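You operate a simulated robot arm through the tools that you are given. There is no shell and no other tool. Be economical: measure what you need, move in short steps, check, and stop when the job is done.

Carry out the task below with a simulated two-armed robot. There is one attempt and no reset: what you move stays moved.

## Task
Pick up the white rinse jug with one hand, pass it to the other hand and put it on the top of the grey bench. Set down upright: white rinse jug.

The check looks at the end state, three seconds after you hand in, the way a careful person would. Anything else that was tipped, shoved, dropped, spilled or broken makes it a failure.

## Robot
Two 7-joint arms with two-finger parallel grippers on one trunk, on a base that drives. Base frame: it is fixed to the floor where the robot stands at the start and does not move with it; the origin is under the middle of the robot, x ahead of it, y to its left, z up. Readings come in mm, degrees, newtons and seconds.
The left shoulder is at the start at [70, 163, 1070], the right one opposite. With the tool pointing down near the work surface each hand reaches from about 380 to 880 mm from the robot's upright axis, wherever it stands, measured 20 degrees to its own side. Places, roughly: top of the grey bench [-900, -1600, 800]. Payload 3.43 kg a hand.
Tool frame (each hand has its own): the origin (TCP) lies between the finger pads and is the grasp point; the fingertips stand 34 mm ahead of it; z points along the fingers, y is the line along which they close. The gripper opens to 128 mm. The fingers are 24 mm wide and 12 mm thick; the gripper's body (48 by 130 mm) begins 96 mm behind the TCP.
Orientation is that of the tool frame in the base frame, as a unit quaternion [x, y, z, w]. With the fingers straight down and closing along the base's y, the tool's x points along the base's -x, its y along +y and its z along -z.

## Interface
- The arms move only by the tool servo_tool. It takes "left_rows", "right_rows" or both (then of equal length, played together; a hand with none holds still); each is a list of rows, each an object (a shift or turn left out is 0, a gripper value left out holds the last) with "turn": the turn, a rotation vector about the base's x, y, z in rad, a list of three; "xyz": the shift along the base's x, y, z in mm, a list of three; "hand": the gripper command, from -1 (shut) to 1 (fully open), values between in proportion. In form: [{"turn": [wx, wy, wz], "xyz": [tx, ty, tz], "hand": hand}, ...]. A call has 1 to 8 rows; each row is the pose to reach, as a shift and turn from the pose commanded when the call began. Each row takes 0.2 s and may step no farther than 50 mm and 8.6 degrees from the row before; otherwise, or with a gripper value out of range, the whole call is refused. Where a pose cannot be reached the arm comes as near as it can. A force on the tool above 40 N (or 10 N above the force at the start of the call, whichever is more), or a blocked arm, ends the call early, and 0.2 s more pass. The fingers move at their own pace (about 153 mm/s each) and stop on an object; they squeeze with about 41 N. The grip force told is the motor's: it shows also when the fingers shut on nothing. Time passes only in rows, and 0.2 s behind the last, so rows that repeat a pose let the fingers close. It gives the time, the measured TCP pose, the force on the tool (base axes), the opening and the grip force at its end, in the units of the frame above (readings bear some noise), with the torque about the TCP (base axes, N m) and any sound that the robot's microphone picked up.
- Cameras (640 x 400 px; columns grow to the right, rows downward): "scene" is now at [131, 17.9, 1288.4]; the picture's right is [0.22, -0.98, 0.00], its down [-0.64, -0.14, -0.75] and it looks along [0.74, 0.16, -0.66] (base axes); focal length 273 px, centre (320, 200). "left" rides on the left gripper at [76, 11, -160] in its tool frame; the picture's right is [-0.15, 0.99, 0.00], its down [-0.88, -0.13, -0.46] and it looks along [-0.45, -0.07, 0.89] (tool axes); focal length 234 px, centre (320, 200). "right" rides on the right gripper at [76, -11, -160] in its tool frame; the picture's right is [0.15, 0.99, 0.00], its down [-0.88, 0.13, -0.46] and it looks along [-0.45, 0.07, 0.89] (tool axes); focal length 234 px, centre (320, 200). There is no depth. A picture from a camera that has moved, and an enlarged one, comes with that camera's place and axes in the base frame and with its lens.
- get_image(camera): a new picture of that camera. It takes no simulated time.
- raise_lower(by): slides the trunk up (or, below 0, down) by that many mm; the arms and the scene camera ride with it, the base frame stays. It gives what a move gives, with no picture.
- steer(legs): drives the robot by 1 to 6 legs, each [ahead, left, turn to the left] in mm, mm and degrees, along the robot's own axes; the way and the turn of a leg run together, so that a leg with both is an arc; at most 1500 mm and 180 degrees a leg. The arms and the cameras ride along, it lands a little off, and it stops where it bumps. It gives what a move gives.
- aim_head(pan, tilt): turns the head with the scene camera to pan (to the left, within 86 degrees either way) and tilt (down, from -29 to 69), counted from straight ahead of the robot. It gives what a move gives.
- zoom(camera, box): a new picture of the part [left, top, right, bottom] of that camera's present view, enlarged. It takes no simulated time.
- job_done(): hands the job in; it is judged then, once.

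Go step by step. Nothing tells you exact positions but the pictures and the camera data: compare them with the known pose of the tool, close in by small moves and look again before you grip or let go. The budget is 120 turns and 92 pictures, counting those below and the enlarged ones. Unless the task says otherwise, let go and move clear before handing in, and close with one line.

The tools are called as a command line: name --argument value ..., lists and objects as JSON in quotes. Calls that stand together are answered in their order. servo_tool: Moves the arms, as the interface text tells. Its arguments: {"type":"object","properties":{"left_rows":{"type":"array","items":{"type":"object","properties":{"turn":{"type":"array","items":{"type":"number"}},"xyz":{"type":"array","items":{"type":"number"}},"hand":{"type":"number"}}}},"right_rows":{"type":"array","items":{"type":"object","properties":{"turn":{"type":"array","items":{"type":"number"}},"xyz":{"type":"array","items":{"type":"number"}},"hand":{"type":"number"}}}}},"required":[]} The other tools are called the same way: raise_lower (by) slides the trunk up or down; steer (legs) drives the base; aim_head (pan, tilt) turns the head that bears the scene camera; get_image (camera) takes a picture; zoom (camera, box) takes an enlarged picture of a part of a camera's view; job_done () hands the job in.

At the start:

```text
clock: 0.0
left_tcp_pos: [483.3, 378.4, 969.3]
left_ee_rot: [0.001, 1.0, 0.0, -0.001]
left_contact_force: [0.1, 0.0, 1.9]
left_wrist_torque: [-0.04, -0.05, 0.03]
left_grip_width: 128.1
left_grip_force: 0.0
right_tcp_pos: [705.3, -150.7, 926.4]
right_ee_rot: [0.0, 1.0, 0.0, 0.001]
right_contact_force: [0.1, 1.8, -0.5]
right_wrist_torque: [0.01, -0.01, 0.0]
right_grip_width: 128.2
right_grip_force: 0.0
trunk travel left (down, up): [-550.0, 390.0]
robot x, y, heading: [-0.2, 2.9, 0.0]
head pan, tilt: [12.6, 41.1]
```

scene: 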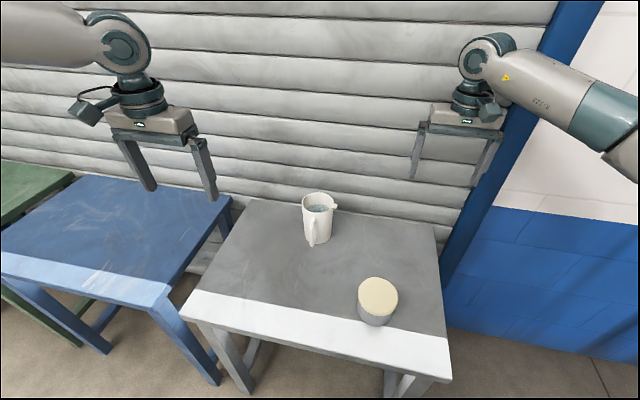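
right: 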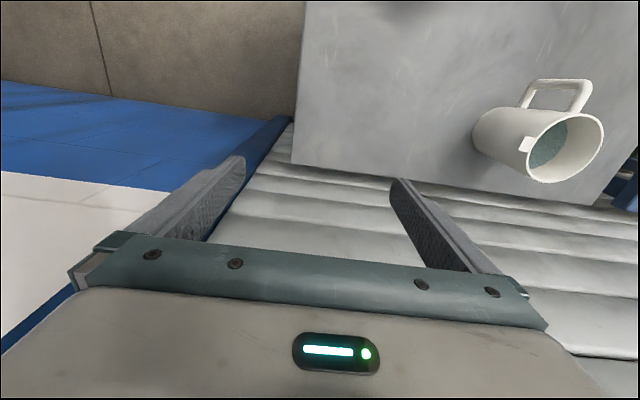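
left: 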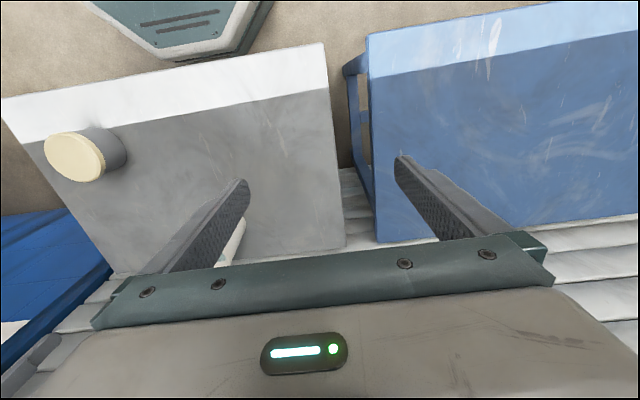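

The white jug stands at roughly [665, 135], about 130 mm tall, with its handle facing the robot, and a tub sits nearer at about [455, -45]. I'll look closer before moving.

zoom --camera "scene" --box '[270, 170, 366, 260]'

zoom --camera "right" --box '[450, 60, 630, 200]'

```text
4.44 times, centred on (318, 215) of scene
camera zoom: at [131.0, 17.9, 1288.4], right [0.22, -0.98, 0.0], down [-0.64, -0.14, -0.75], along [0.74, 0.16, -0.66], focal length 1213 px, centre (329, 133)
```

zoom: 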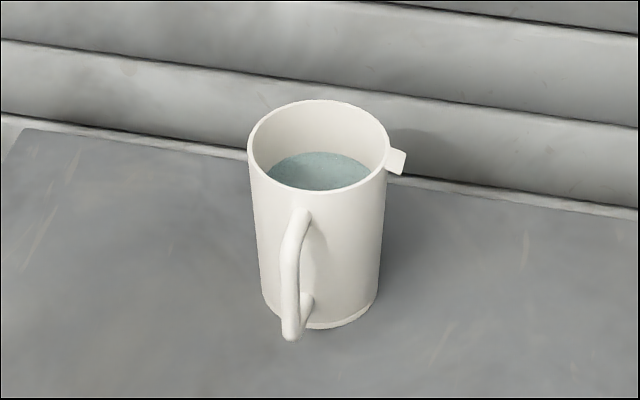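

```text
2.86 times, centred on (540, 130) of right
camera zoom: at [629.6, -160.9, 1087.4], right [-0.15, 0.99, 0.0], down [0.88, 0.13, 0.46], along [0.45, 0.07, -0.89], focal length 669 px, centre (-309, 400)
```

zoom: 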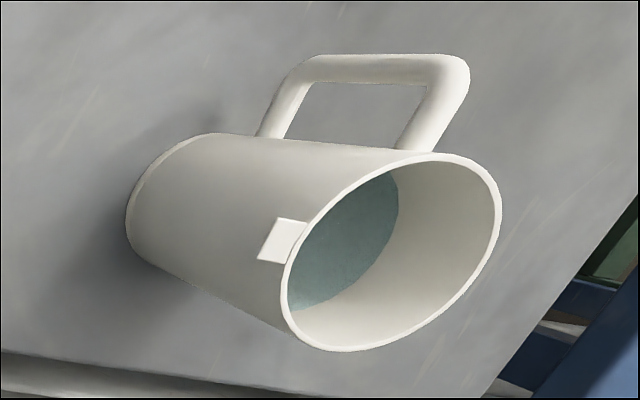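

The jug axis is at about [663, 140], rim at z≈801, with its handle on -x and spout on -y. My plan has two parts:
- **Left hand:** grip the lower body from the robot side, tilted 30° below horizontal, with the handle between the fingers.
- **Right hand:** take the jug from above in a diagonal grip.

I'll back up a little first for elbow room.

steer --legs '[[-180, 0, 0]]'

```text
clock: 1.5
left_tcp_pos: [299.3, 379.5, 970.0]
left_ee_rot: [-0.001, 1.0, 0.001, 0.0]
left_contact_force: [-0.8, 0.1, -0.4]
left_wrist_torque: [-0.01, -0.03, 0.01]
left_grip_width: 128.0
left_grip_force: 0.1
right_tcp_pos: [523.9, -149.9, 926.6]
right_ee_rot: [0.0, 1.0, 0.0, 0.0]
right_contact_force: [-0.8, 0.4, -0.1]
right_wrist_torque: [0.02, -0.04, 0.03]
right_grip_width: 127.8
right_grip_force: 0.0
trunk travel left (down, up): [-550.0, 390.0]
robot x, y, heading: [-181.9, -1.9, -0.1]
head pan, tilt: [12.6, 41.1]
```

The base is now at x=-182. Next I rotate the left tool to 30° below horizontal while moving toward the pre-approach.

servo_tool --left_rows '[{"turn": [0, -0.148, 0], "xyz": [28, -15, -8], "hand": 1}, {"turn": [0, -0.296, 0], "xyz": [57, -30, -16]}, {"turn": [0, -0.444, 0], "xyz": [85, -45, -25]}, {"turn": [0, -0.592, 0], "xyz": [114, -60, -35]}, {"turn": [0, -0.74, 0], "xyz": [142, -80, -45]}, {"turn": [0, -0.888, 0], "xyz": [171, -100, -60]}, {"turn": [0, -1.036, 0], "xyz": [200, -120, -75]}, {"turn": [0, -1.047, 0], "xyz": [200, -120, -75]}]'

```text
clock: 3.3
left_tcp_pos: [499.8, 258.4, 894.9]
left_ee_rot: [-0.002, 0.866, -0.001, 0.5]
left_contact_force: [-0.3, -0.1, 1.0]
left_wrist_torque: [0.03, -0.01, 0.0]
left_grip_width: 127.9
left_grip_force: 0.1
right_tcp_pos: [523.6, -151.2, 927.5]
right_ee_rot: [-0.001, 1.0, 0.001, -0.001]
right_contact_force: [0.2, -0.2, 0.4]
right_wrist_torque: [0.01, -0.05, -0.02]
right_grip_width: 127.9
right_grip_force: 0.0
trunk travel left (down, up): [-550.0, 390.0]
robot x, y, heading: [-182.2, -1.2, 0.3]
head pan, tilt: [12.6, 41.1]
```

The orientation is right. Now to the pre-approach at [521, 140, 800], 150 mm back along the tool axis.

servo_tool --left_rows '[{"xyz": [5, -30, -24]}, {"xyz": [10, -60, -48]}, {"xyz": [15, -90, -72]}, {"xyz": [21, -118, -95]}, {"xyz": [21, -118, -95]}]'

get_image --camera "left"

get_image --camera "scene"

```text
clock: 4.5
left_tcp_pos: [505.8, 209.5, 855.4]
left_ee_rot: [-0.001, 0.866, -0.001, 0.5]
left_contact_force: [0.4, 0.0, -0.8]
left_wrist_torque: [0.0, 0.01, -0.03]
left_grip_width: 127.9
left_grip_force: 0.0
left hand out of reach, approached as far as the arm can: row 2, 3, 4, 5
right_tcp_pos: [523.3, -149.8, 925.7]
right_ee_rot: [-0.001, 1.0, -0.001, 0.0]
right_contact_force: [0.0, 0.0, 0.1]
right_wrist_torque: [0.0, -0.01, 0.0]
right_grip_width: 128.1
right_grip_force: 0.0
trunk travel left (down, up): [-550.0, 390.0]
robot x, y, heading: [-183.3, 2.5, 0.1]
head pan, tilt: [12.6, 41.1]
```

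```text
86 pictures are left
camera left: at [329.3, 221.4, 868.7], right [0.07, 0.99, 0.12], down [0.05, -0.13, 0.99], along [1.0, -0.07, -0.06], focal length 234 px, centre (320, 200)
```

left: 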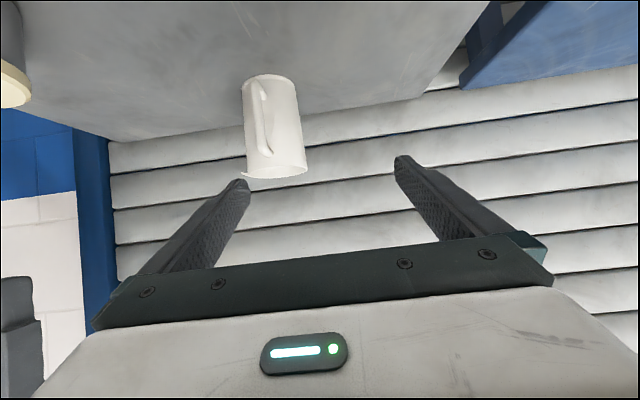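

```text
85 pictures are left
camera scene: at [-51.0, 18.3, 1288.4], right [0.22, -0.98, 0.0], down [-0.64, -0.14, -0.75], along [0.74, 0.17, -0.66], focal length 273 px, centre (320, 200)
```

scene: 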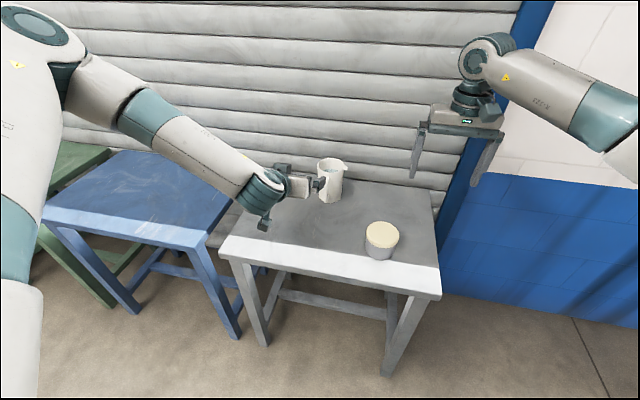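

The left arm can't get lower from this shoulder height. I'll raise both hands and then lower the trunk so the shoulder sits nearer the jug.

servo_tool --left_rows '[{"xyz": [0, 10, 45]}, {"xyz": [0, 20, 90]}, {"xyz": [0, 20, 135]}, {"xyz": [0, 20, 180]}, {"xyz": [0, 20, 225]}, {"xyz": [0, 20, 240]}]' --right_rows '[{"xyz": [0, -20, 45]}, {"xyz": [0, -40, 90]}, {"xyz": [0, -60, 135]}, {"xyz": [0, -80, 180]}, {"xyz": [0, -90, 200]}, {"xyz": [0, -90, 200]}]'

```text
clock: 5.9
left_tcp_pos: [506.2, 231.0, 1098.0]
left_ee_rot: [-0.001, 0.866, 0.0, 0.5]
left_contact_force: [0.4, 0.5, 0.1]
left_wrist_torque: [-0.03, 0.0, 0.01]
left_grip_width: 128.2
left_grip_force: 0.2
right_tcp_pos: [522.4, -241.3, 1125.4]
right_ee_rot: [-0.001, 1.0, 0.0, 0.0]
right_contact_force: [-0.1, -0.1, -0.1]
right_wrist_torque: [-0.03, 0.02, 0.0]
right_grip_width: 127.7
right_grip_force: 0.1
trunk travel left (down, up): [-550.0, 390.0]
robot x, y, heading: [-179.6, 0.4, 0.1]
head pan, tilt: [12.6, 41.1]
```

raise_lower --by -220

```text
clock: 8.2
left_tcp_pos: [506.4, 230.2, 877.0]
left_ee_rot: [-0.001, 0.866, 0.0, 0.5]
left_contact_force: [0.3, -0.3, -0.5]
left_wrist_torque: [0.01, 0.02, 0.0]
left_grip_width: 127.9
left_grip_force: 0.1
right_tcp_pos: [523.2, -240.6, 906.1]
right_ee_rot: [-0.002, 1.0, 0.0, 0.0]
right_contact_force: [-0.5, -0.1, -0.2]
right_wrist_torque: [0.0, 0.01, -0.03]
right_grip_width: 128.0
right_grip_force: 0.0
trunk travel left (down, up): [-330.0, 610.0]
robot x, y, heading: [-183.3, -2.7, -0.1]
head pan, tilt: [12.6, 41.1]
```

The trunk is down 220 mm and both hands are clear. I'll retry the pre-approach at [521, 140, 800].

servo_tool --left_rows '[{"xyz": [4, -30, -25]}, {"xyz": [8, -60, -50]}, {"xyz": [12, -90, -77]}, {"xyz": [12, -90, -77]}]'

get_image --camera "left"

get_image --camera "scene"

```text
clock: 9.2
left_tcp_pos: [518.3, 139.7, 800.9]
left_ee_rot: [-0.002, 0.866, 0.0, 0.501]
left_contact_force: [0.0, -0.7, 0.0]
left_wrist_torque: [-0.02, -0.01, -0.01]
left_grip_width: 128.3
left_grip_force: 0.1
right_tcp_pos: [521.5, -240.9, 904.7]
right_ee_rot: [0.0, 1.0, 0.001, -0.001]
right_contact_force: [-0.2, -1.0, -1.6]
right_wrist_torque: [0.0, 0.0, 0.02]
right_grip_width: 128.0
right_grip_force: 0.1
trunk travel left (down, up): [-330.0, 610.0]
robot x, y, heading: [-183.1, 0.7, -0.0]
head pan, tilt: [12.6, 41.1]
```

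```text
84 pictures are left
camera left: at [341.0, 151.4, 813.3], right [0.07, 0.99, 0.13], down [0.04, -0.13, 0.99], along [1.0, -0.06, -0.05], focal length 234 px, centre (320, 200)
```

left: 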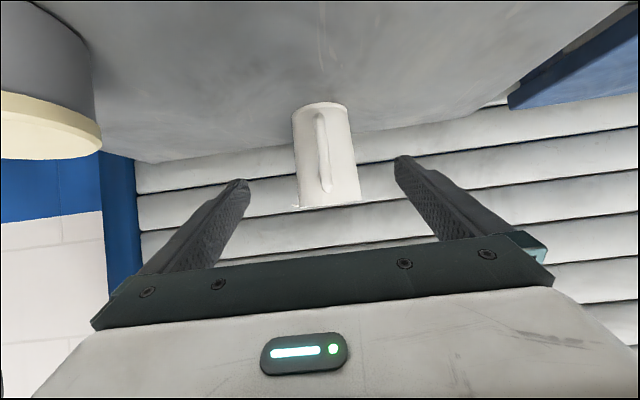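

```text
83 pictures are left
camera scene: at [-51.7, 18.0, 1068.6], right [0.22, -0.98, 0.0], down [-0.64, -0.14, -0.75], along [0.74, 0.17, -0.66], focal length 273 px, centre (320, 200)
```

scene: 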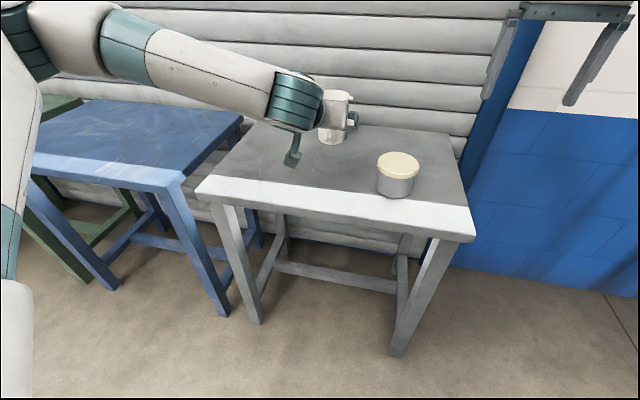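

The jug is centred between the fingers at y≈144, with the handle end-on. I advance along the tool axis most of the way and look again.

servo_tool --left_rows '[{"xyz": [25, 4, -14]}, {"xyz": [50, 4, -29]}, {"xyz": [75, 4, -43]}, {"xyz": [95, 4, -55]}, {"xyz": [95, 4, -55]}]'

get_image --camera "left"

zoom --camera "scene" --box '[230, 60, 430, 200]'

```text
clock: 10.4
left_tcp_pos: [598.3, 171.6, 756.5]
left_ee_rot: [-0.001, 0.866, -0.001, 0.5]
left_contact_force: [0.1, -1.6, 0.5]
left_wrist_torque: [0.0, 0.02, -0.01]
left_grip_width: 128.0
left_grip_force: 0.1
left hand out of reach, approached as far as the arm can: row 2, 3, 4, 5
right_tcp_pos: [523.4, -241.7, 904.7]
right_ee_rot: [-0.001, 1.0, 0.0, 0.0]
right_contact_force: [0.1, -1.1, -0.3]
right_wrist_torque: [0.01, 0.0, -0.01]
right_grip_width: 128.1
right_grip_force: 0.0
trunk travel left (down, up): [-330.0, 610.0]
robot x, y, heading: [-183.3, 1.9, -0.1]
head pan, tilt: [12.6, 41.1]
```

```text
82 pictures are left
camera left: at [421.0, 184.1, 769.1], right [0.07, 0.99, 0.12], down [0.05, -0.13, 0.99], along [1.0, -0.07, -0.05], focal length 234 px, centre (320, 200)
```

left: 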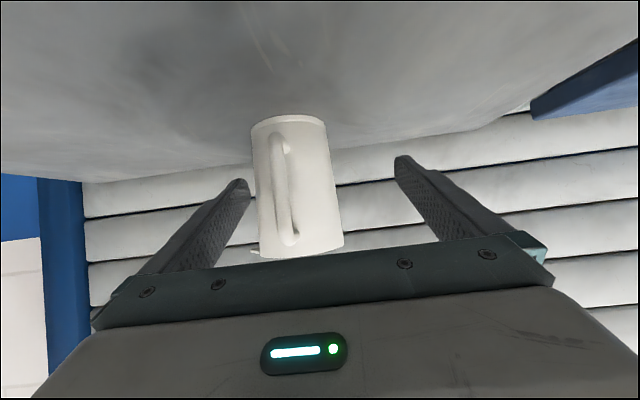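

```text
2.86 times, centred on (330, 130) of scene
camera zoom: at [-50.9, 17.8, 1068.4], right [0.22, -0.98, 0.0], down [-0.64, -0.14, -0.75], along [0.73, 0.17, -0.66], focal length 780 px, centre (291, 400)
```

zoom: 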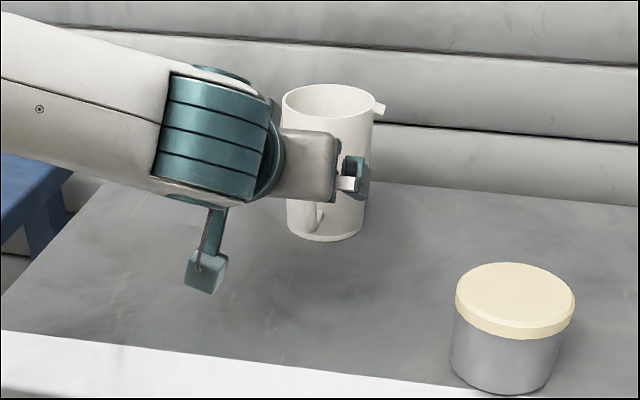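

The arm hits a limit and slips toward +y. I'll retract, sidestep the base 110 mm to the right so the jug lies further to the left arm's side, and approach again.

servo_tool --left_rows '[{"xyz": [-25, 10, 14]}, {"xyz": [-50, 20, 29]}, {"xyz": [-75, 30, 43]}, {"xyz": [-95, 60, 60]}, {"xyz": [-95, 90, 70]}, {"xyz": [-95, 90, 70]}]'

steer --legs '[[0, -110, 0]]'

```text
clock: 11.8
left_tcp_pos: [502.7, 261.4, 826.6]
left_ee_rot: [-0.001, 0.866, 0.0, 0.5]
left_contact_force: [0.0, -0.4, -0.1]
left_wrist_torque: [0.0, 0.02, 0.04]
left_grip_width: 128.0
left_grip_force: 0.0
right_tcp_pos: [522.1, -241.3, 905.2]
right_ee_rot: [-0.001, 1.0, 0.0, 0.0]
right_contact_force: [0.0, 0.5, 0.2]
right_wrist_torque: [0.02, -0.01, -0.01]
right_grip_width: 127.9
right_grip_force: 0.0
trunk travel left (down, up): [-330.0, 610.0]
robot x, y, heading: [-181.5, 1.8, 0.1]
head pan, tilt: [12.6, 41.1]
```

```text
clock: 13.0
left_tcp_pos: [503.2, 149.6, 826.5]
left_ee_rot: [0.0, 0.866, 0.0, 0.5]
left_contact_force: [-0.3, 0.1, 1.0]
left_wrist_torque: [0.02, 0.04, 0.02]
left_grip_width: 128.1
left_grip_force: 0.0
right_tcp_pos: [523.0, -351.7, 905.8]
right_ee_rot: [0.0, 1.0, 0.002, -0.001]
right_contact_force: [0.6, -0.7, 1.2]
right_wrist_torque: [0.06, 0.01, 0.0]
right_grip_width: 127.9
right_grip_force: 0.1
trunk travel left (down, up): [-330.0, 610.0]
robot x, y, heading: [-180.3, -112.5, -0.1]
head pan, tilt: [12.6, 41.1]
```

The hand is now in line at y≈150. I approach again to [600, 144, 754].

servo_tool --left_rows '[{"xyz": [15, -5, -25]}, {"xyz": [40, -5, -40]}, {"xyz": [70, -5, -57]}, {"xyz": [97, -5, -72]}, {"xyz": [97, -5, -72]}]'

get_image --camera "left"

```text
clock: 14.2
left_tcp_pos: [599.7, 146.8, 753.8]
left_ee_rot: [0.0, 0.866, -0.001, 0.5]
left_contact_force: [-0.8, 0.1, -0.6]
left_wrist_torque: [-0.01, -0.03, 0.0]
left_grip_width: 128.1
left_grip_force: 0.1
right_tcp_pos: [522.1, -352.8, 905.6]
right_ee_rot: [0.0, 1.0, 0.0, 0.0]
right_contact_force: [-0.3, -0.1, 0.2]
right_wrist_torque: [-0.02, -0.03, 0.01]
right_grip_width: 127.8
right_grip_force: 0.1
trunk travel left (down, up): [-330.0, 610.0]
robot x, y, heading: [-180.2, -108.6, -0.1]
head pan, tilt: [12.6, 41.1]
```

```text
80 pictures are left
camera left: at [423.2, 158.4, 766.0], right [0.07, 0.99, 0.13], down [0.05, -0.13, 0.99], along [1.0, -0.07, -0.05], focal length 234 px, centre (320, 200)
```

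left: 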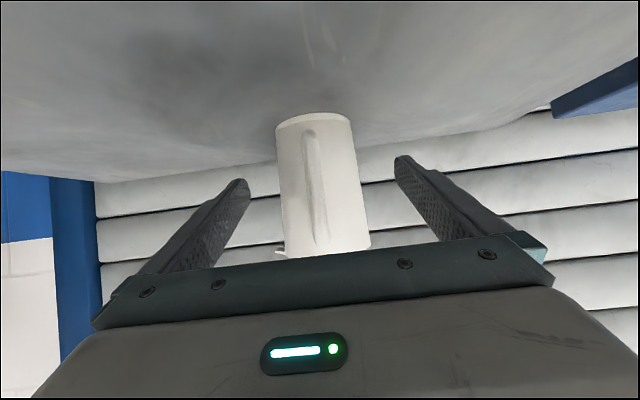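

It's centred and within reach. Now the final approach to [650, 144, 725].

servo_tool --left_rows '[{"xyz": [25, -2, -14]}, {"xyz": [50, -3, -29]}, {"xyz": [50, -3, -29]}]'

get_image --camera "left"

zoom --camera "scene" --box '[200, 60, 400, 200]'

```text
clock: 15.0
left_tcp_pos: [649.5, 143.5, 723.8]
left_ee_rot: [0.0, 0.866, -0.001, 0.499]
left_contact_force: [0.5, 0.2, -0.2]
left_wrist_torque: [-0.04, 0.01, 0.0]
left_grip_width: 128.1
left_grip_force: 0.1
right_tcp_pos: [523.3, -352.0, 906.1]
right_ee_rot: [0.0, 1.0, 0.0, 0.0]
right_contact_force: [-0.4, -0.3, -0.6]
right_wrist_torque: [0.01, -0.03, 0.01]
right_grip_width: 128.0
right_grip_force: 0.0
trunk travel left (down, up): [-330.0, 610.0]
robot x, y, heading: [-182.7, -109.3, -0.3]
head pan, tilt: [12.6, 41.1]
```

```text
79 pictures are left
camera left: at [473.0, 155.7, 736.9], right [0.07, 0.99, 0.13], down [0.05, -0.13, 0.99], along [1.0, -0.07, -0.05], focal length 234 px, centre (320, 200)
```

left: 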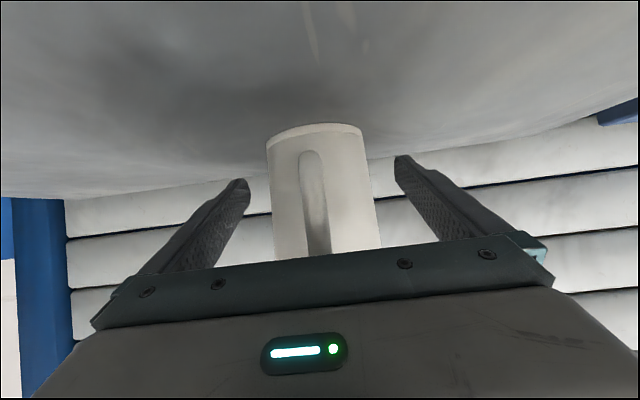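

```text
2.86 times, centred on (300, 130) of scene
camera zoom: at [-51.0, -92.3, 1068.5], right [0.22, -0.98, 0.0], down [-0.64, -0.14, -0.75], along [0.74, 0.16, -0.66], focal length 780 px, centre (377, 400)
```

zoom: 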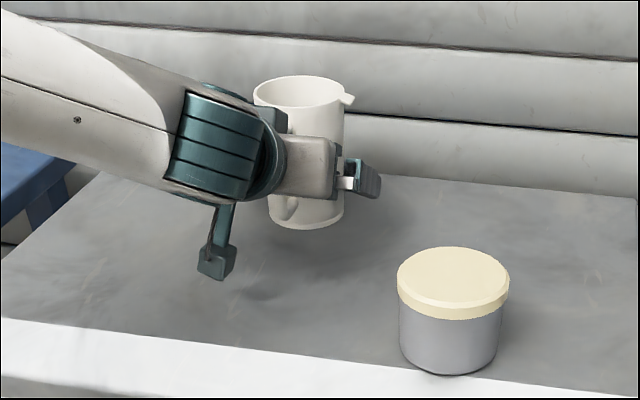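

The jug sits between the pads with the fingertips past its axis. I close now.

servo_tool --left_rows '[{"hand": -0.2}, {"hand": -1}, {"hand": -1}, {"hand": -1}]'

get_image --camera "left"

```text
clock: 16.0
left_tcp_pos: [649.3, 144.3, 723.6]
left_ee_rot: [-0.001, 0.866, 0.0, 0.499]
left_contact_force: [0.0, -0.3, -0.1]
left_wrist_torque: [0.01, -0.01, -0.01]
left_grip_width: 74.6
left_grip_force: 40.6
right_tcp_pos: [522.2, -352.0, 904.8]
right_ee_rot: [0.0, 1.0, 0.0, 0.0]
right_contact_force: [0.5, 0.1, -0.6]
right_wrist_torque: [-0.01, -0.01, 0.02]
right_grip_width: 128.0
right_grip_force: 0.0
trunk travel left (down, up): [-330.0, 610.0]
robot x, y, heading: [-179.3, -114.9, 0.0]
head pan, tilt: [12.6, 41.1]
```

```text
77 pictures are left
camera left: at [473.0, 155.7, 736.6], right [0.07, 0.99, 0.13], down [0.05, -0.13, 0.99], along [1.0, -0.07, -0.06], focal length 234 px, centre (320, 200)
```

left: 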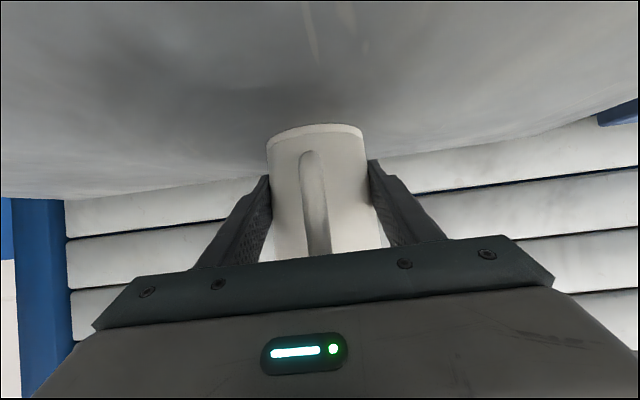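

The grip is firm at 74.6 mm. I lift gently.

servo_tool --left_rows '[{"xyz": [0, 0, 8]}, {"xyz": [0, 0, 20]}, {"xyz": [0, 0, 32]}, {"xyz": [0, 0, 44]}, {"xyz": [0, 0, 52]}, {"xyz": [0, 0, 56]}]'

get_image --camera "left"

get_image --camera "scene"

```text
clock: 17.4
left_tcp_pos: [650.4, 143.1, 780.6]
left_ee_rot: [-0.001, 0.866, -0.001, 0.5]
left_contact_force: [0.8, -0.7, -2.4]
left_wrist_torque: [0.03, 0.02, -0.02]
left_grip_width: 74.7
left_grip_force: 41.5
right_tcp_pos: [523.6, -351.5, 905.9]
right_ee_rot: [0.0, 1.0, 0.0, 0.0]
right_contact_force: [-1.1, 0.0, 0.3]
right_wrist_torque: [0.02, -0.01, -0.01]
right_grip_width: 128.0
right_grip_force: 0.1
trunk travel left (down, up): [-330.0, 610.0]
robot x, y, heading: [-184.1, -111.2, 0.0]
head pan, tilt: [12.6, 41.1]
```

```text
76 pictures are left
camera left: at [473.8, 155.4, 793.3], right [0.07, 0.99, 0.12], down [0.05, -0.13, 0.99], along [1.0, -0.07, -0.06], focal length 234 px, centre (320, 200)
```

left: 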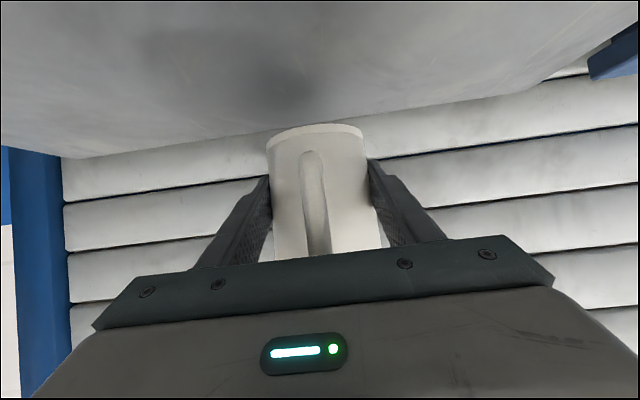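

```text
75 pictures are left
camera scene: at [-50.6, -92.2, 1068.4], right [0.22, -0.98, 0.0], down [-0.64, -0.14, -0.75], along [0.73, 0.16, -0.66], focal length 273 px, centre (320, 200)
```

scene: 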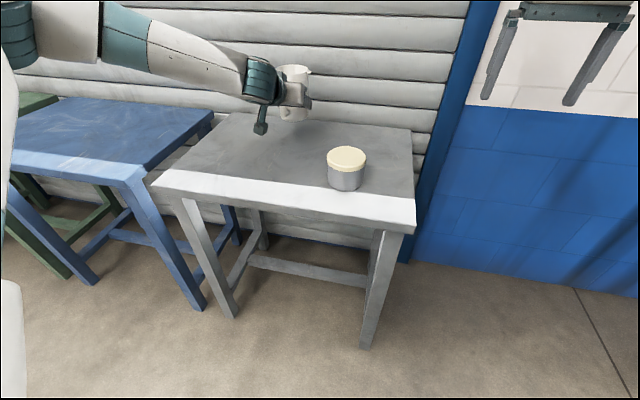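

The jug is held upright with its bottom at about z=737. I'll raise it a bit more and back the base clear of the table to do the handover in free space.

servo_tool --left_rows '[{"xyz": [0, 0, 10]}, {"xyz": [0, 0, 22]}, {"xyz": [0, 0, 34]}, {"xyz": [0, 0, 44]}, {"xyz": [0, 0, 44]}]'

steer --legs '[[-200, 0, 0], [-250, 0, 0]]'

get_image --camera "scene"

```text
clock: 18.6
left_tcp_pos: [650.0, 141.5, 824.2]
left_ee_rot: [-0.001, 0.866, 0.0, 0.5]
left_contact_force: [0.1, 0.1, -1.3]
left_wrist_torque: [-0.02, 0.01, 0.01]
left_grip_width: 74.7
left_grip_force: 41.1
right_tcp_pos: [523.4, -352.0, 906.8]
right_ee_rot: [0.0, 1.0, 0.0, 0.0]
right_contact_force: [-0.3, -0.2, -0.4]
right_wrist_torque: [-0.02, -0.01, 0.01]
right_grip_width: 128.2
right_grip_force: 0.0
trunk travel left (down, up): [-330.0, 610.0]
robot x, y, heading: [-179.0, -111.1, -0.1]
head pan, tilt: [12.6, 41.1]
```

```text
clock: 21.7
left_tcp_pos: [198.3, 140.3, 826.6]
left_ee_rot: [0.001, 0.866, -0.001, 0.5]
left_contact_force: [0.1, 0.1, -1.8]
left_wrist_torque: [0.04, 0.02, -0.02]
left_grip_width: 74.6
left_grip_force: 40.6
right_tcp_pos: [69.4, -354.2, 907.4]
right_ee_rot: [0.002, 1.0, -0.001, 0.001]
right_contact_force: [0.3, 0.4, 0.2]
right_wrist_torque: [0.0, -0.02, -0.04]
right_grip_width: 128.0
right_grip_force: 0.0
trunk travel left (down, up): [-330.0, 610.0]
robot x, y, heading: [-633.0, -112.2, -0.4]
head pan, tilt: [12.6, 41.1]
```

```text
74 pictures are left
camera scene: at [-502.7, -91.5, 1068.5], right [0.21, -0.98, 0.0], down [-0.64, -0.14, -0.75], along [0.74, 0.16, -0.66], focal length 273 px, centre (320, 200)
```

scene: 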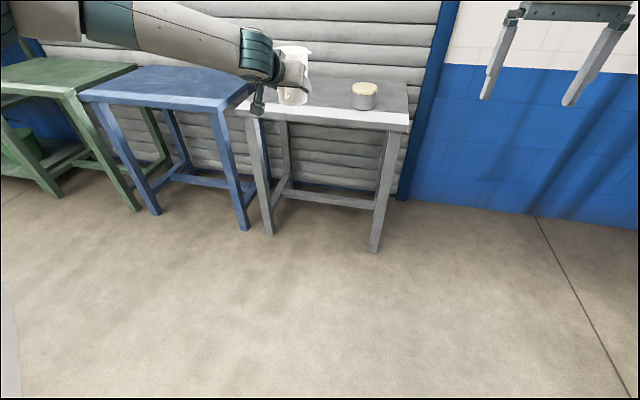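

I'm clear of the table. Next I bring the jug in front of the robot while yawing the left hand 45° to the right, keeping the jug upright.

servo_tool --left_rows '[{"turn": [0, 0, -0.05], "xyz": [-12, -9, 0]}, {"turn": [0, 0, -0.1], "xyz": [-30, -23, 0]}, {"turn": [0, 0, -0.16], "xyz": [-50, -38, 0]}, {"turn": [0, 0, -0.22], "xyz": [-70, -54, 0]}, {"turn": [0, 0, -0.28], "xyz": [-90, -70, 0]}, {"turn": [0, 0, -0.34], "xyz": [-108, -84, 0]}, {"turn": [0, 0, -0.39], "xyz": [-120, -93, 0]}, {"turn": [0, 0, -0.39], "xyz": [-120, -93, 0]}]'

servo_tool --left_rows '[{"turn": [0, 0, -0.05], "xyz": [-12, -9, 0]}, {"turn": [0, 0, -0.1], "xyz": [-30, -23, 0]}, {"turn": [0, 0, -0.16], "xyz": [-50, -38, 0]}, {"turn": [0, 0, -0.22], "xyz": [-70, -54, 0]}, {"turn": [0, 0, -0.28], "xyz": [-90, -70, 0]}, {"turn": [0, 0, -0.34], "xyz": [-108, -84, 0]}, {"turn": [0, 0, -0.395], "xyz": [-120, -93, 0]}, {"turn": [0, 0, -0.395], "xyz": [-120, -93, 0]}]'

aim_head --pan 0 --tilt 30

get_image --camera "scene"

```text
clock: 23.5
left_tcp_pos: [79.5, 47.5, 824.7]
left_ee_rot: [0.17, 0.849, -0.1, 0.49]
left_contact_force: [-0.1, -0.7, -2.1]
left_wrist_torque: [0.01, 0.02, 0.03]
left_grip_width: 74.9
left_grip_force: 41.0
right_tcp_pos: [70.2, -354.4, 905.6]
right_ee_rot: [0.003, 1.0, 0.0, 0.0]
right_contact_force: [0.2, 0.2, 0.2]
right_wrist_torque: [0.02, 0.03, 0.0]
right_grip_width: 127.9
right_grip_force: 0.0
trunk travel left (down, up): [-330.0, 610.0]
robot x, y, heading: [-633.6, -107.7, -0.3]
head pan, tilt: [12.6, 41.1]
```

```text
clock: 25.3
left_tcp_pos: [-41.2, -45.8, 823.7]
left_ee_rot: [0.333, 0.8, -0.193, 0.461]
left_contact_force: [0.2, 0.9, -2.1]
left_wrist_torque: [0.0, 0.05, -0.04]
left_grip_width: 75.0
left_grip_force: 40.8
right_tcp_pos: [71.1, -354.4, 906.0]
right_ee_rot: [0.002, 1.0, -0.001, 0.001]
right_contact_force: [-0.7, 0.3, 0.3]
right_wrist_torque: [0.02, -0.02, -0.02]
right_grip_width: 128.0
right_grip_force: 0.0
trunk travel left (down, up): [-330.0, 610.0]
robot x, y, heading: [-630.7, -110.2, -0.3]
head pan, tilt: [12.6, 41.1]
```

```text
clock: 26.0
left_tcp_pos: [-40.9, -46.1, 823.5]
left_ee_rot: [0.333, 0.8, -0.193, 0.461]
left_contact_force: [0.7, -0.1, -2.3]
left_wrist_torque: [0.01, 0.02, 0.02]
left_grip_width: 74.7
left_grip_force: 41.0
right_tcp_pos: [69.6, -354.3, 906.0]
right_ee_rot: [0.002, 1.0, 0.0, 0.0]
right_contact_force: [0.1, -0.3, 0.9]
right_wrist_torque: [0.04, 0.01, -0.01]
right_grip_width: 127.9
right_grip_force: 0.2
trunk travel left (down, up): [-330.0, 610.0]
robot x, y, heading: [-632.5, -111.1, -0.5]
head pan, tilt: [0.0, 30.0]
```

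```text
73 pictures are left
camera scene: at [-493.9, -110.0, 1085.3], right [0.0, -1.0, 0.0], down [-0.5, 0.0, -0.87], along [0.87, 0.0, -0.5], focal length 273 px, centre (320, 200)
```

scene: 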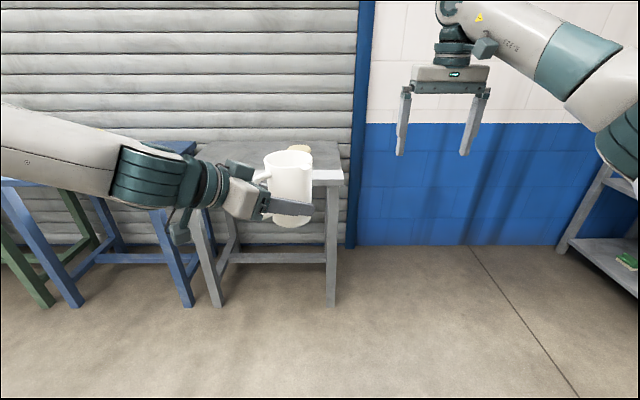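

The jug is in front of the robot, with its axis expected at about [-32, -55] and rim at z≈900. I'll check against the picture.

zoom --camera "scene" --box '[210, 120, 370, 240]'

get_image --camera "right"

```text
3.33 times, centred on (290, 180) of scene
camera zoom: at [-493.9, -110.0, 1085.3], right [0.0, -1.0, 0.0], down [-0.5, 0.0, -0.87], along [0.87, 0.0, -0.5], focal length 910 px, centre (420, 267)
```

zoom: 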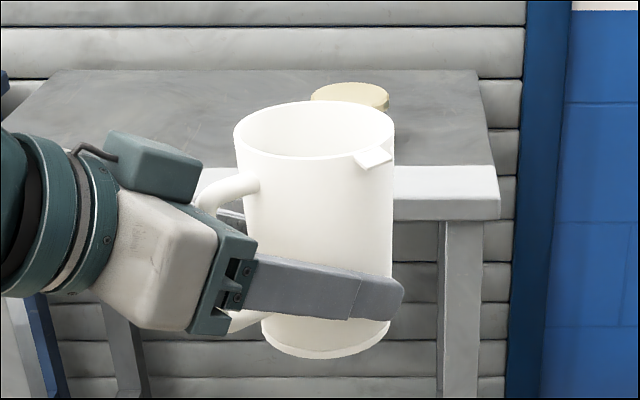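

```text
71 pictures are left
camera right: at [-5.7, -363.5, 1066.3], right [-0.14, 0.99, 0.0], down [0.88, 0.13, 0.46], along [0.45, 0.06, -0.89], focal length 234 px, centre (320, 200)
```

right: 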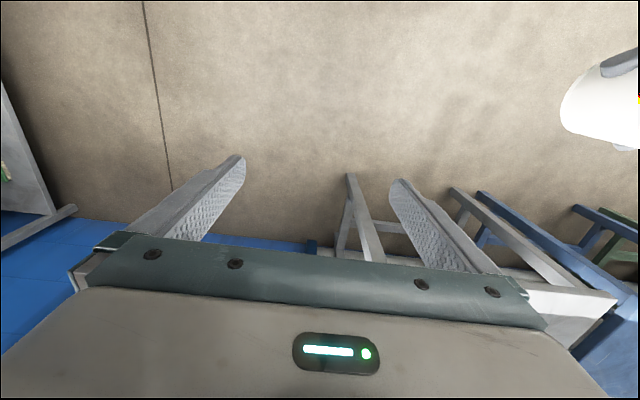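

The picture puts the jug axis at about [-30, -53] with the rim at z≈904. The spout and handle both sit 45° off the right hand's closing line, so its default orientation fits. I bring the right hand over, high.

servo_tool --right_rows '[{"xyz": [0, 0, 40], "hand": 1}, {"xyz": [0, 0, 80]}, {"xyz": [-10, 40, 80]}, {"xyz": [-25, 80, 80]}, {"xyz": [-40, 120, 80]}, {"xyz": [-55, 160, 80]}, {"xyz": [-70, 200, 80]}, {"xyz": [-70, 200, 80]}]'

servo_tool --right_rows '[{"xyz": [-10, 35, 0]}, {"xyz": [-20, 70, 0]}, {"xyz": [-30, 101, 0]}, {"xyz": [-30, 101, 0]}]'

get_image --camera "right"

get_image --camera "scene"

```text
clock: 27.8
left_tcp_pos: [-41.1, -45.7, 824.2]
left_ee_rot: [0.333, 0.8, -0.193, 0.461]
left_contact_force: [0.0, 0.6, -2.0]
left_wrist_torque: [0.03, 0.04, 0.01]
left_grip_width: 74.9
left_grip_force: 41.0
right_tcp_pos: [0.6, -154.2, 986.6]
right_ee_rot: [0.003, 1.0, 0.0, 0.0]
right_contact_force: [-0.2, 0.7, 0.6]
right_wrist_torque: [-0.01, 0.0, 0.01]
right_grip_width: 128.0
right_grip_force: 0.2
trunk travel left (down, up): [-330.0, 610.0]
robot x, y, heading: [-629.9, -107.9, -0.4]
head pan, tilt: [0.0, 30.0]
```

```text
clock: 28.8
left_tcp_pos: [-41.4, -46.2, 824.3]
left_ee_rot: [0.333, 0.799, -0.194, 0.461]
left_contact_force: [-0.4, -0.4, -1.2]
left_wrist_torque: [0.03, 0.04, 0.01]
left_grip_width: 74.8
left_grip_force: 41.0
right_tcp_pos: [-29.8, -53.8, 987.1]
right_ee_rot: [0.003, 1.0, 0.001, 0.0]
right_contact_force: [-0.3, 0.1, 0.1]
right_wrist_torque: [-0.01, 0.02, 0.0]
right_grip_width: 127.7
right_grip_force: 0.1
trunk travel left (down, up): [-330.0, 610.0]
robot x, y, heading: [-635.0, -109.3, -0.2]
head pan, tilt: [0.0, 30.0]
```

```text
70 pictures are left
camera right: at [-105.4, -63.4, 1147.3], right [-0.14, 0.99, 0.0], down [0.88, 0.12, 0.46], along [0.45, 0.06, -0.89], focal length 234 px, centre (320, 200)
```

right: 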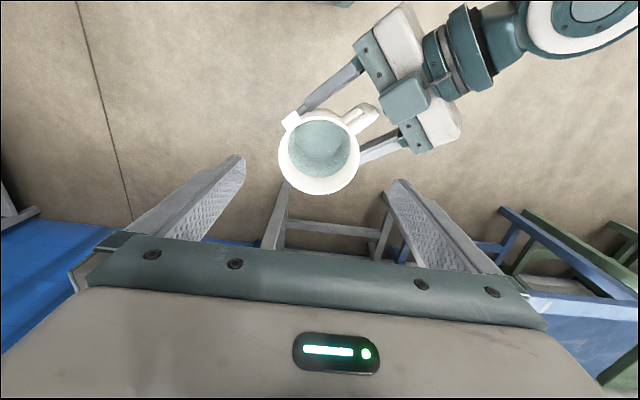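

```text
69 pictures are left
camera scene: at [-493.8, -110.5, 1085.3], right [-0.01, -1.0, 0.0], down [-0.5, 0.0, -0.87], along [0.87, 0.0, -0.5], focal length 273 px, centre (320, 200)
```

scene: 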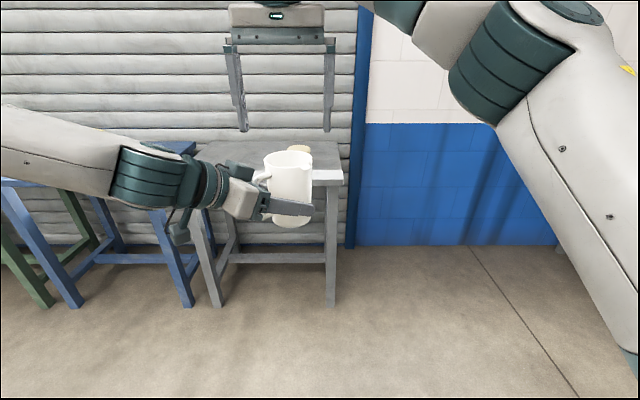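

From the right camera the jug axis is nearer [-37, -55]. I correct by that and descend to just above full depth, staying above the left fingers.

servo_tool --right_rows '[{"xyz": [-7, -1, 0]}, {"xyz": [-7, -1, -20]}, {"xyz": [-7, -1, -40]}, {"xyz": [-7, -1, -55]}, {"xyz": [-7, -1, -55]}]'

get_image --camera "right"

zoom --camera "scene" --box '[190, 60, 370, 240]'

```text
clock: 30.0
left_tcp_pos: [-40.6, -46.3, 824.0]
left_ee_rot: [0.333, 0.799, -0.194, 0.462]
left_contact_force: [0.0, -0.7, -0.9]
left_wrist_torque: [-0.01, 0.01, 0.01]
left_grip_width: 74.6
left_grip_force: 40.9
right_tcp_pos: [-36.9, -55.2, 931.6]
right_ee_rot: [0.003, 1.0, 0.0, 0.001]
right_contact_force: [0.2, 0.1, 0.2]
right_wrist_torque: [0.05, 0.02, -0.03]
right_grip_width: 127.9
right_grip_force: 0.1
trunk travel left (down, up): [-330.0, 610.0]
robot x, y, heading: [-631.4, -106.6, -0.3]
head pan, tilt: [0.0, 30.0]
```

```text
68 pictures are left
camera right: at [-113.0, -63.6, 1091.8], right [-0.14, 0.99, 0.0], down [0.88, 0.13, 0.46], along [0.45, 0.06, -0.89], focal length 234 px, centre (320, 200)
```

right: 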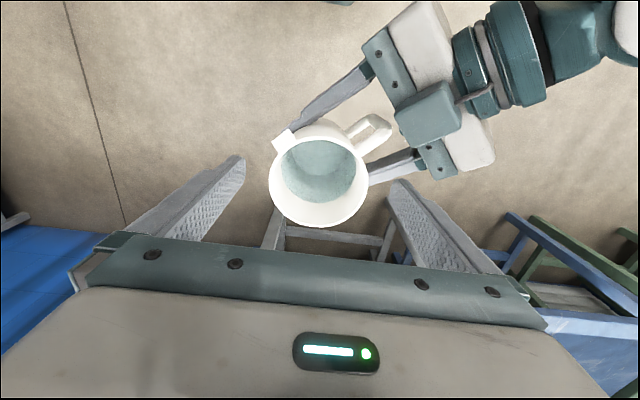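

```text
2.22 times, centred on (280, 150) of scene
camera zoom: at [-494.0, -109.9, 1085.4], right [0.0, -1.0, 0.0], down [-0.5, 0.0, -0.87], along [0.87, 0.0, -0.5], focal length 606 px, centre (409, 311)
```

zoom: 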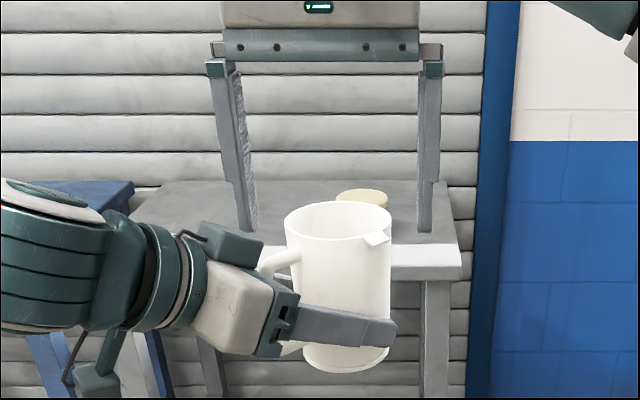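

Alignment is good in both views, and I trim x by another -4. Now I descend to z=900, with the tips about 40 mm below the rim.

servo_tool --right_rows '[{"xyz": [-4, 0, -8]}, {"xyz": [-4, 0, -20]}, {"xyz": [-4, 0, -31]}, {"xyz": [-4, 0, -31]}]'

get_image --camera "right"

zoom --camera "scene" --box '[210, 110, 350, 240]'

```text
clock: 31.0
left_tcp_pos: [-40.9, -45.3, 823.1]
left_ee_rot: [0.332, 0.801, -0.194, 0.459]
left_contact_force: [-2.0, 2.0, -19.8]
left_wrist_torque: [-1.24, -0.24, 0.13]
left_grip_width: 74.9
left_grip_force: 41.7
right_tcp_pos: [-41.7, -54.2, 901.4]
right_ee_rot: [0.002, 1.0, 0.001, 0.001]
right_contact_force: [1.6, -1.4, 17.4]
right_wrist_torque: [1.28, 0.12, -0.13]
right_grip_width: 127.3
right_grip_force: 0.1
trunk travel left (down, up): [-330.0, 610.0]
robot x, y, heading: [-630.6, -106.0, -0.3]
head pan, tilt: [0.0, 30.0]
```

```text
66 pictures are left
camera right: at [-117.1, -64.1, 1061.8], right [-0.14, 0.99, 0.0], down [0.88, 0.12, 0.46], along [0.45, 0.07, -0.89], focal length 234 px, centre (320, 200)
```

right: 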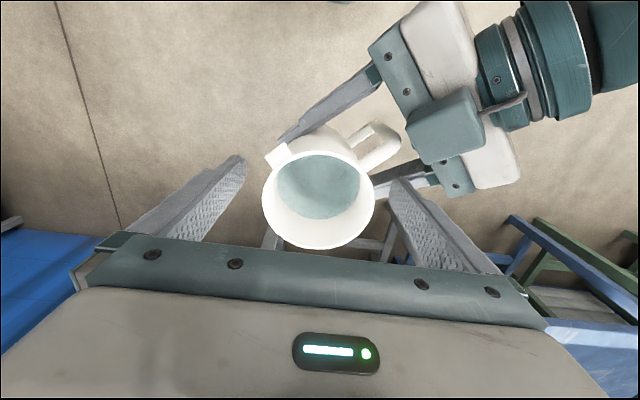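

```text
3.08 times, centred on (280, 175) of scene
camera zoom: at [-493.9, -109.9, 1085.4], right [0.0, -1.0, 0.0], down [-0.5, 0.0, -0.87], along [0.87, 0.0, -0.5], focal length 840 px, centre (443, 277)
```

zoom: 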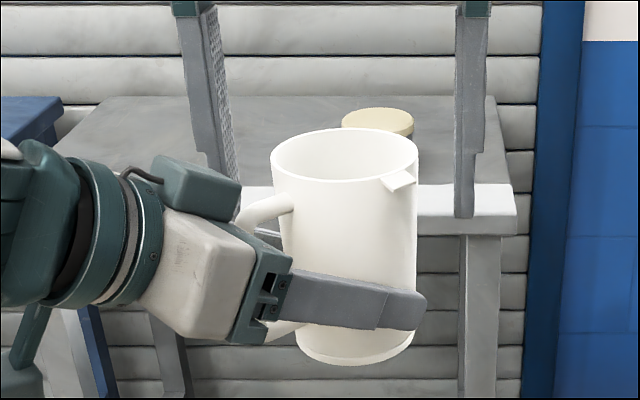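

The right +y finger is resting lightly on the left finger: 17 N upward with a matching torque. I raise 7 mm to clear it.

servo_tool --right_rows '[{"xyz": [0, 0, 4]}, {"xyz": [0, 0, 7]}, {"xyz": [0, 0, 7]}]'

zoom --camera "right" --box '[220, 90, 460, 260]'

```text
clock: 31.8
left_tcp_pos: [-39.1, -45.8, 825.4]
left_ee_rot: [0.333, 0.799, -0.193, 0.462]
left_contact_force: [-0.2, -0.1, -1.8]
left_wrist_torque: [-0.02, 0.01, 0.0]
left_grip_width: 74.9
left_grip_force: 41.0
right_tcp_pos: [-41.4, -53.0, 906.6]
right_ee_rot: [0.001, 1.0, 0.0, -0.001]
right_contact_force: [0.1, 0.0, 0.0]
right_wrist_torque: [0.03, -0.04, -0.03]
right_grip_width: 128.1
right_grip_force: 0.0
trunk travel left (down, up): [-330.0, 610.0]
robot x, y, heading: [-635.5, -110.3, -0.2]
head pan, tilt: [0.0, 30.0]
```

```text
2.35 times, centred on (340, 175) of right
camera zoom: at [-116.8, -63.2, 1066.9], right [-0.14, 0.99, 0.0], down [0.88, 0.13, 0.45], along [0.45, 0.06, -0.89], focal length 551 px, centre (273, 259)
```

zoom: 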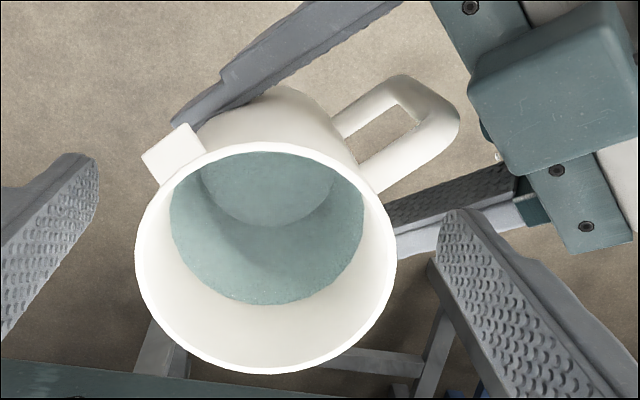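

It's clear and the force is back to zero. I trim slightly, narrow to about 96 mm, lower a few mm (the finger is now inside the left finger's line), then close.

servo_tool --right_rows '[{"xyz": [3, -1, 0], "hand": 0.5}, {"xyz": [3, -1, 0]}, {"xyz": [3, -1, -5]}, {"xyz": [3, -1, -5]}]'

zoom --camera "right" --box '[220, 90, 460, 260]'

```text
clock: 32.8
left_tcp_pos: [-40.3, -45.8, 823.7]
left_ee_rot: [0.332, 0.8, -0.193, 0.462]
left_contact_force: [0.4, 0.0, -2.0]
left_wrist_torque: [0.03, 0.01, -0.02]
left_grip_width: 74.9
left_grip_force: 41.4
right_tcp_pos: [-36.9, -54.8, 901.3]
right_ee_rot: [0.002, 1.0, 0.001, 0.0]
right_contact_force: [-0.2, 0.4, 0.3]
right_wrist_torque: [-0.02, 0.01, 0.02]
right_grip_width: 95.7
right_grip_force: 0.0
trunk travel left (down, up): [-330.0, 610.0]
robot x, y, heading: [-635.2, -106.7, -0.1]
head pan, tilt: [0.0, 30.0]
```

```text
2.35 times, centred on (340, 175) of right
camera zoom: at [-113.8, -64.3, 1062.4], right [-0.14, 0.99, 0.0], down [0.88, 0.13, 0.46], along [0.45, 0.06, -0.89], focal length 551 px, centre (273, 259)
```

zoom: 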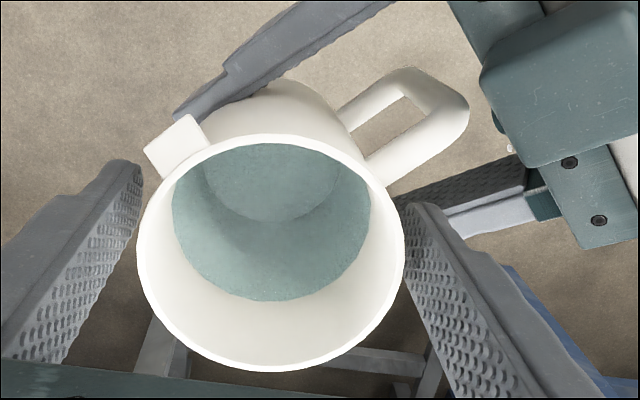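

No contact and nicely straddled. I close in steps and watch the side force.

servo_tool --right_rows '[{"hand": 0.4}, {"hand": 0.34}, {"hand": 0.3}, {"hand": 0.3}]'

```text
clock: 33.8
left_tcp_pos: [-40.4, -44.7, 823.9]
left_ee_rot: [0.332, 0.8, -0.192, 0.461]
left_contact_force: [-0.4, -0.1, -1.5]
left_wrist_torque: [0.03, -0.02, 0.0]
left_grip_width: 75.1
left_grip_force: 41.0
right_tcp_pos: [-37.0, -54.8, 901.0]
right_ee_rot: [0.002, 1.0, -0.001, 0.0]
right_contact_force: [0.9, -0.2, 0.5]
right_wrist_torque: [-0.02, 0.01, -0.01]
right_grip_width: 83.4
right_grip_force: 0.1
trunk travel left (down, up): [-330.0, 610.0]
robot x, y, heading: [-633.4, -108.7, -0.1]
head pan, tilt: [0.0, 30.0]
```

servo_tool --right_rows '[{"hand": 0.26}, {"hand": 0.2}, {"hand": -1}, {"hand": -1}, {"hand": -1}]'

zoom --camera "right" --box '[220, 90, 460, 260]'

zoom --camera "scene" --box '[210, 110, 350, 240]'

```text
clock: 35.0
left_tcp_pos: [-40.5, -45.4, 824.4]
left_ee_rot: [0.334, 0.799, -0.194, 0.461]
left_contact_force: [0.1, -4.2, -1.5]
left_wrist_torque: [0.16, -0.01, 0.15]
left_grip_width: 74.6
left_grip_force: 40.5
right_tcp_pos: [-38.1, -54.3, 902.3]
right_ee_rot: [0.002, 1.0, 0.0, 0.0]
right_contact_force: [0.5, 4.3, 0.7]
right_wrist_torque: [0.1, -0.02, -0.18]
right_grip_width: 78.4
right_grip_force: 41.3
trunk travel left (down, up): [-330.0, 610.0]
robot x, y, heading: [-631.7, -103.1, -0.1]
head pan, tilt: [0.0, 30.0]
```

```text
2.35 times, centred on (340, 175) of right
camera zoom: at [-113.6, -64.3, 1062.3], right [-0.14, 0.99, 0.0], down [0.88, 0.13, 0.46], along [0.45, 0.06, -0.89], focal length 551 px, centre (273, 259)
```

zoom: 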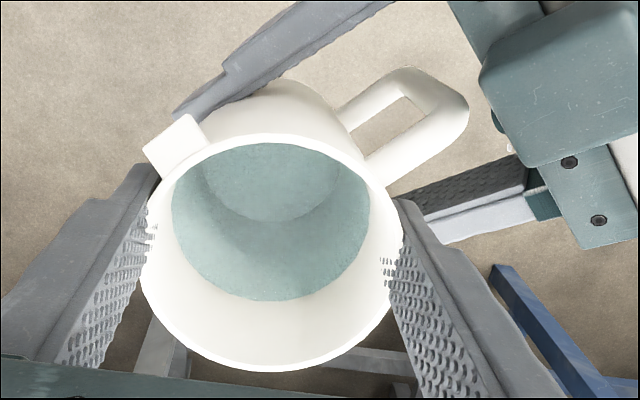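

```text
3.08 times, centred on (280, 175) of scene
camera zoom: at [-493.9, -110.0, 1085.3], right [0.0, -1.0, 0.0], down [-0.5, 0.0, -0.87], along [0.87, 0.0, -0.5], focal length 840 px, centre (443, 277)
```

zoom: 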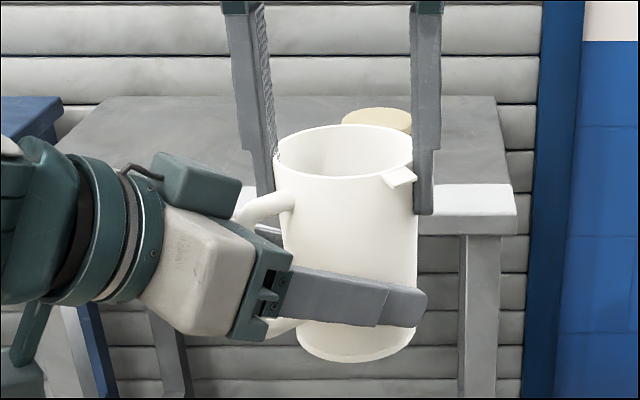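

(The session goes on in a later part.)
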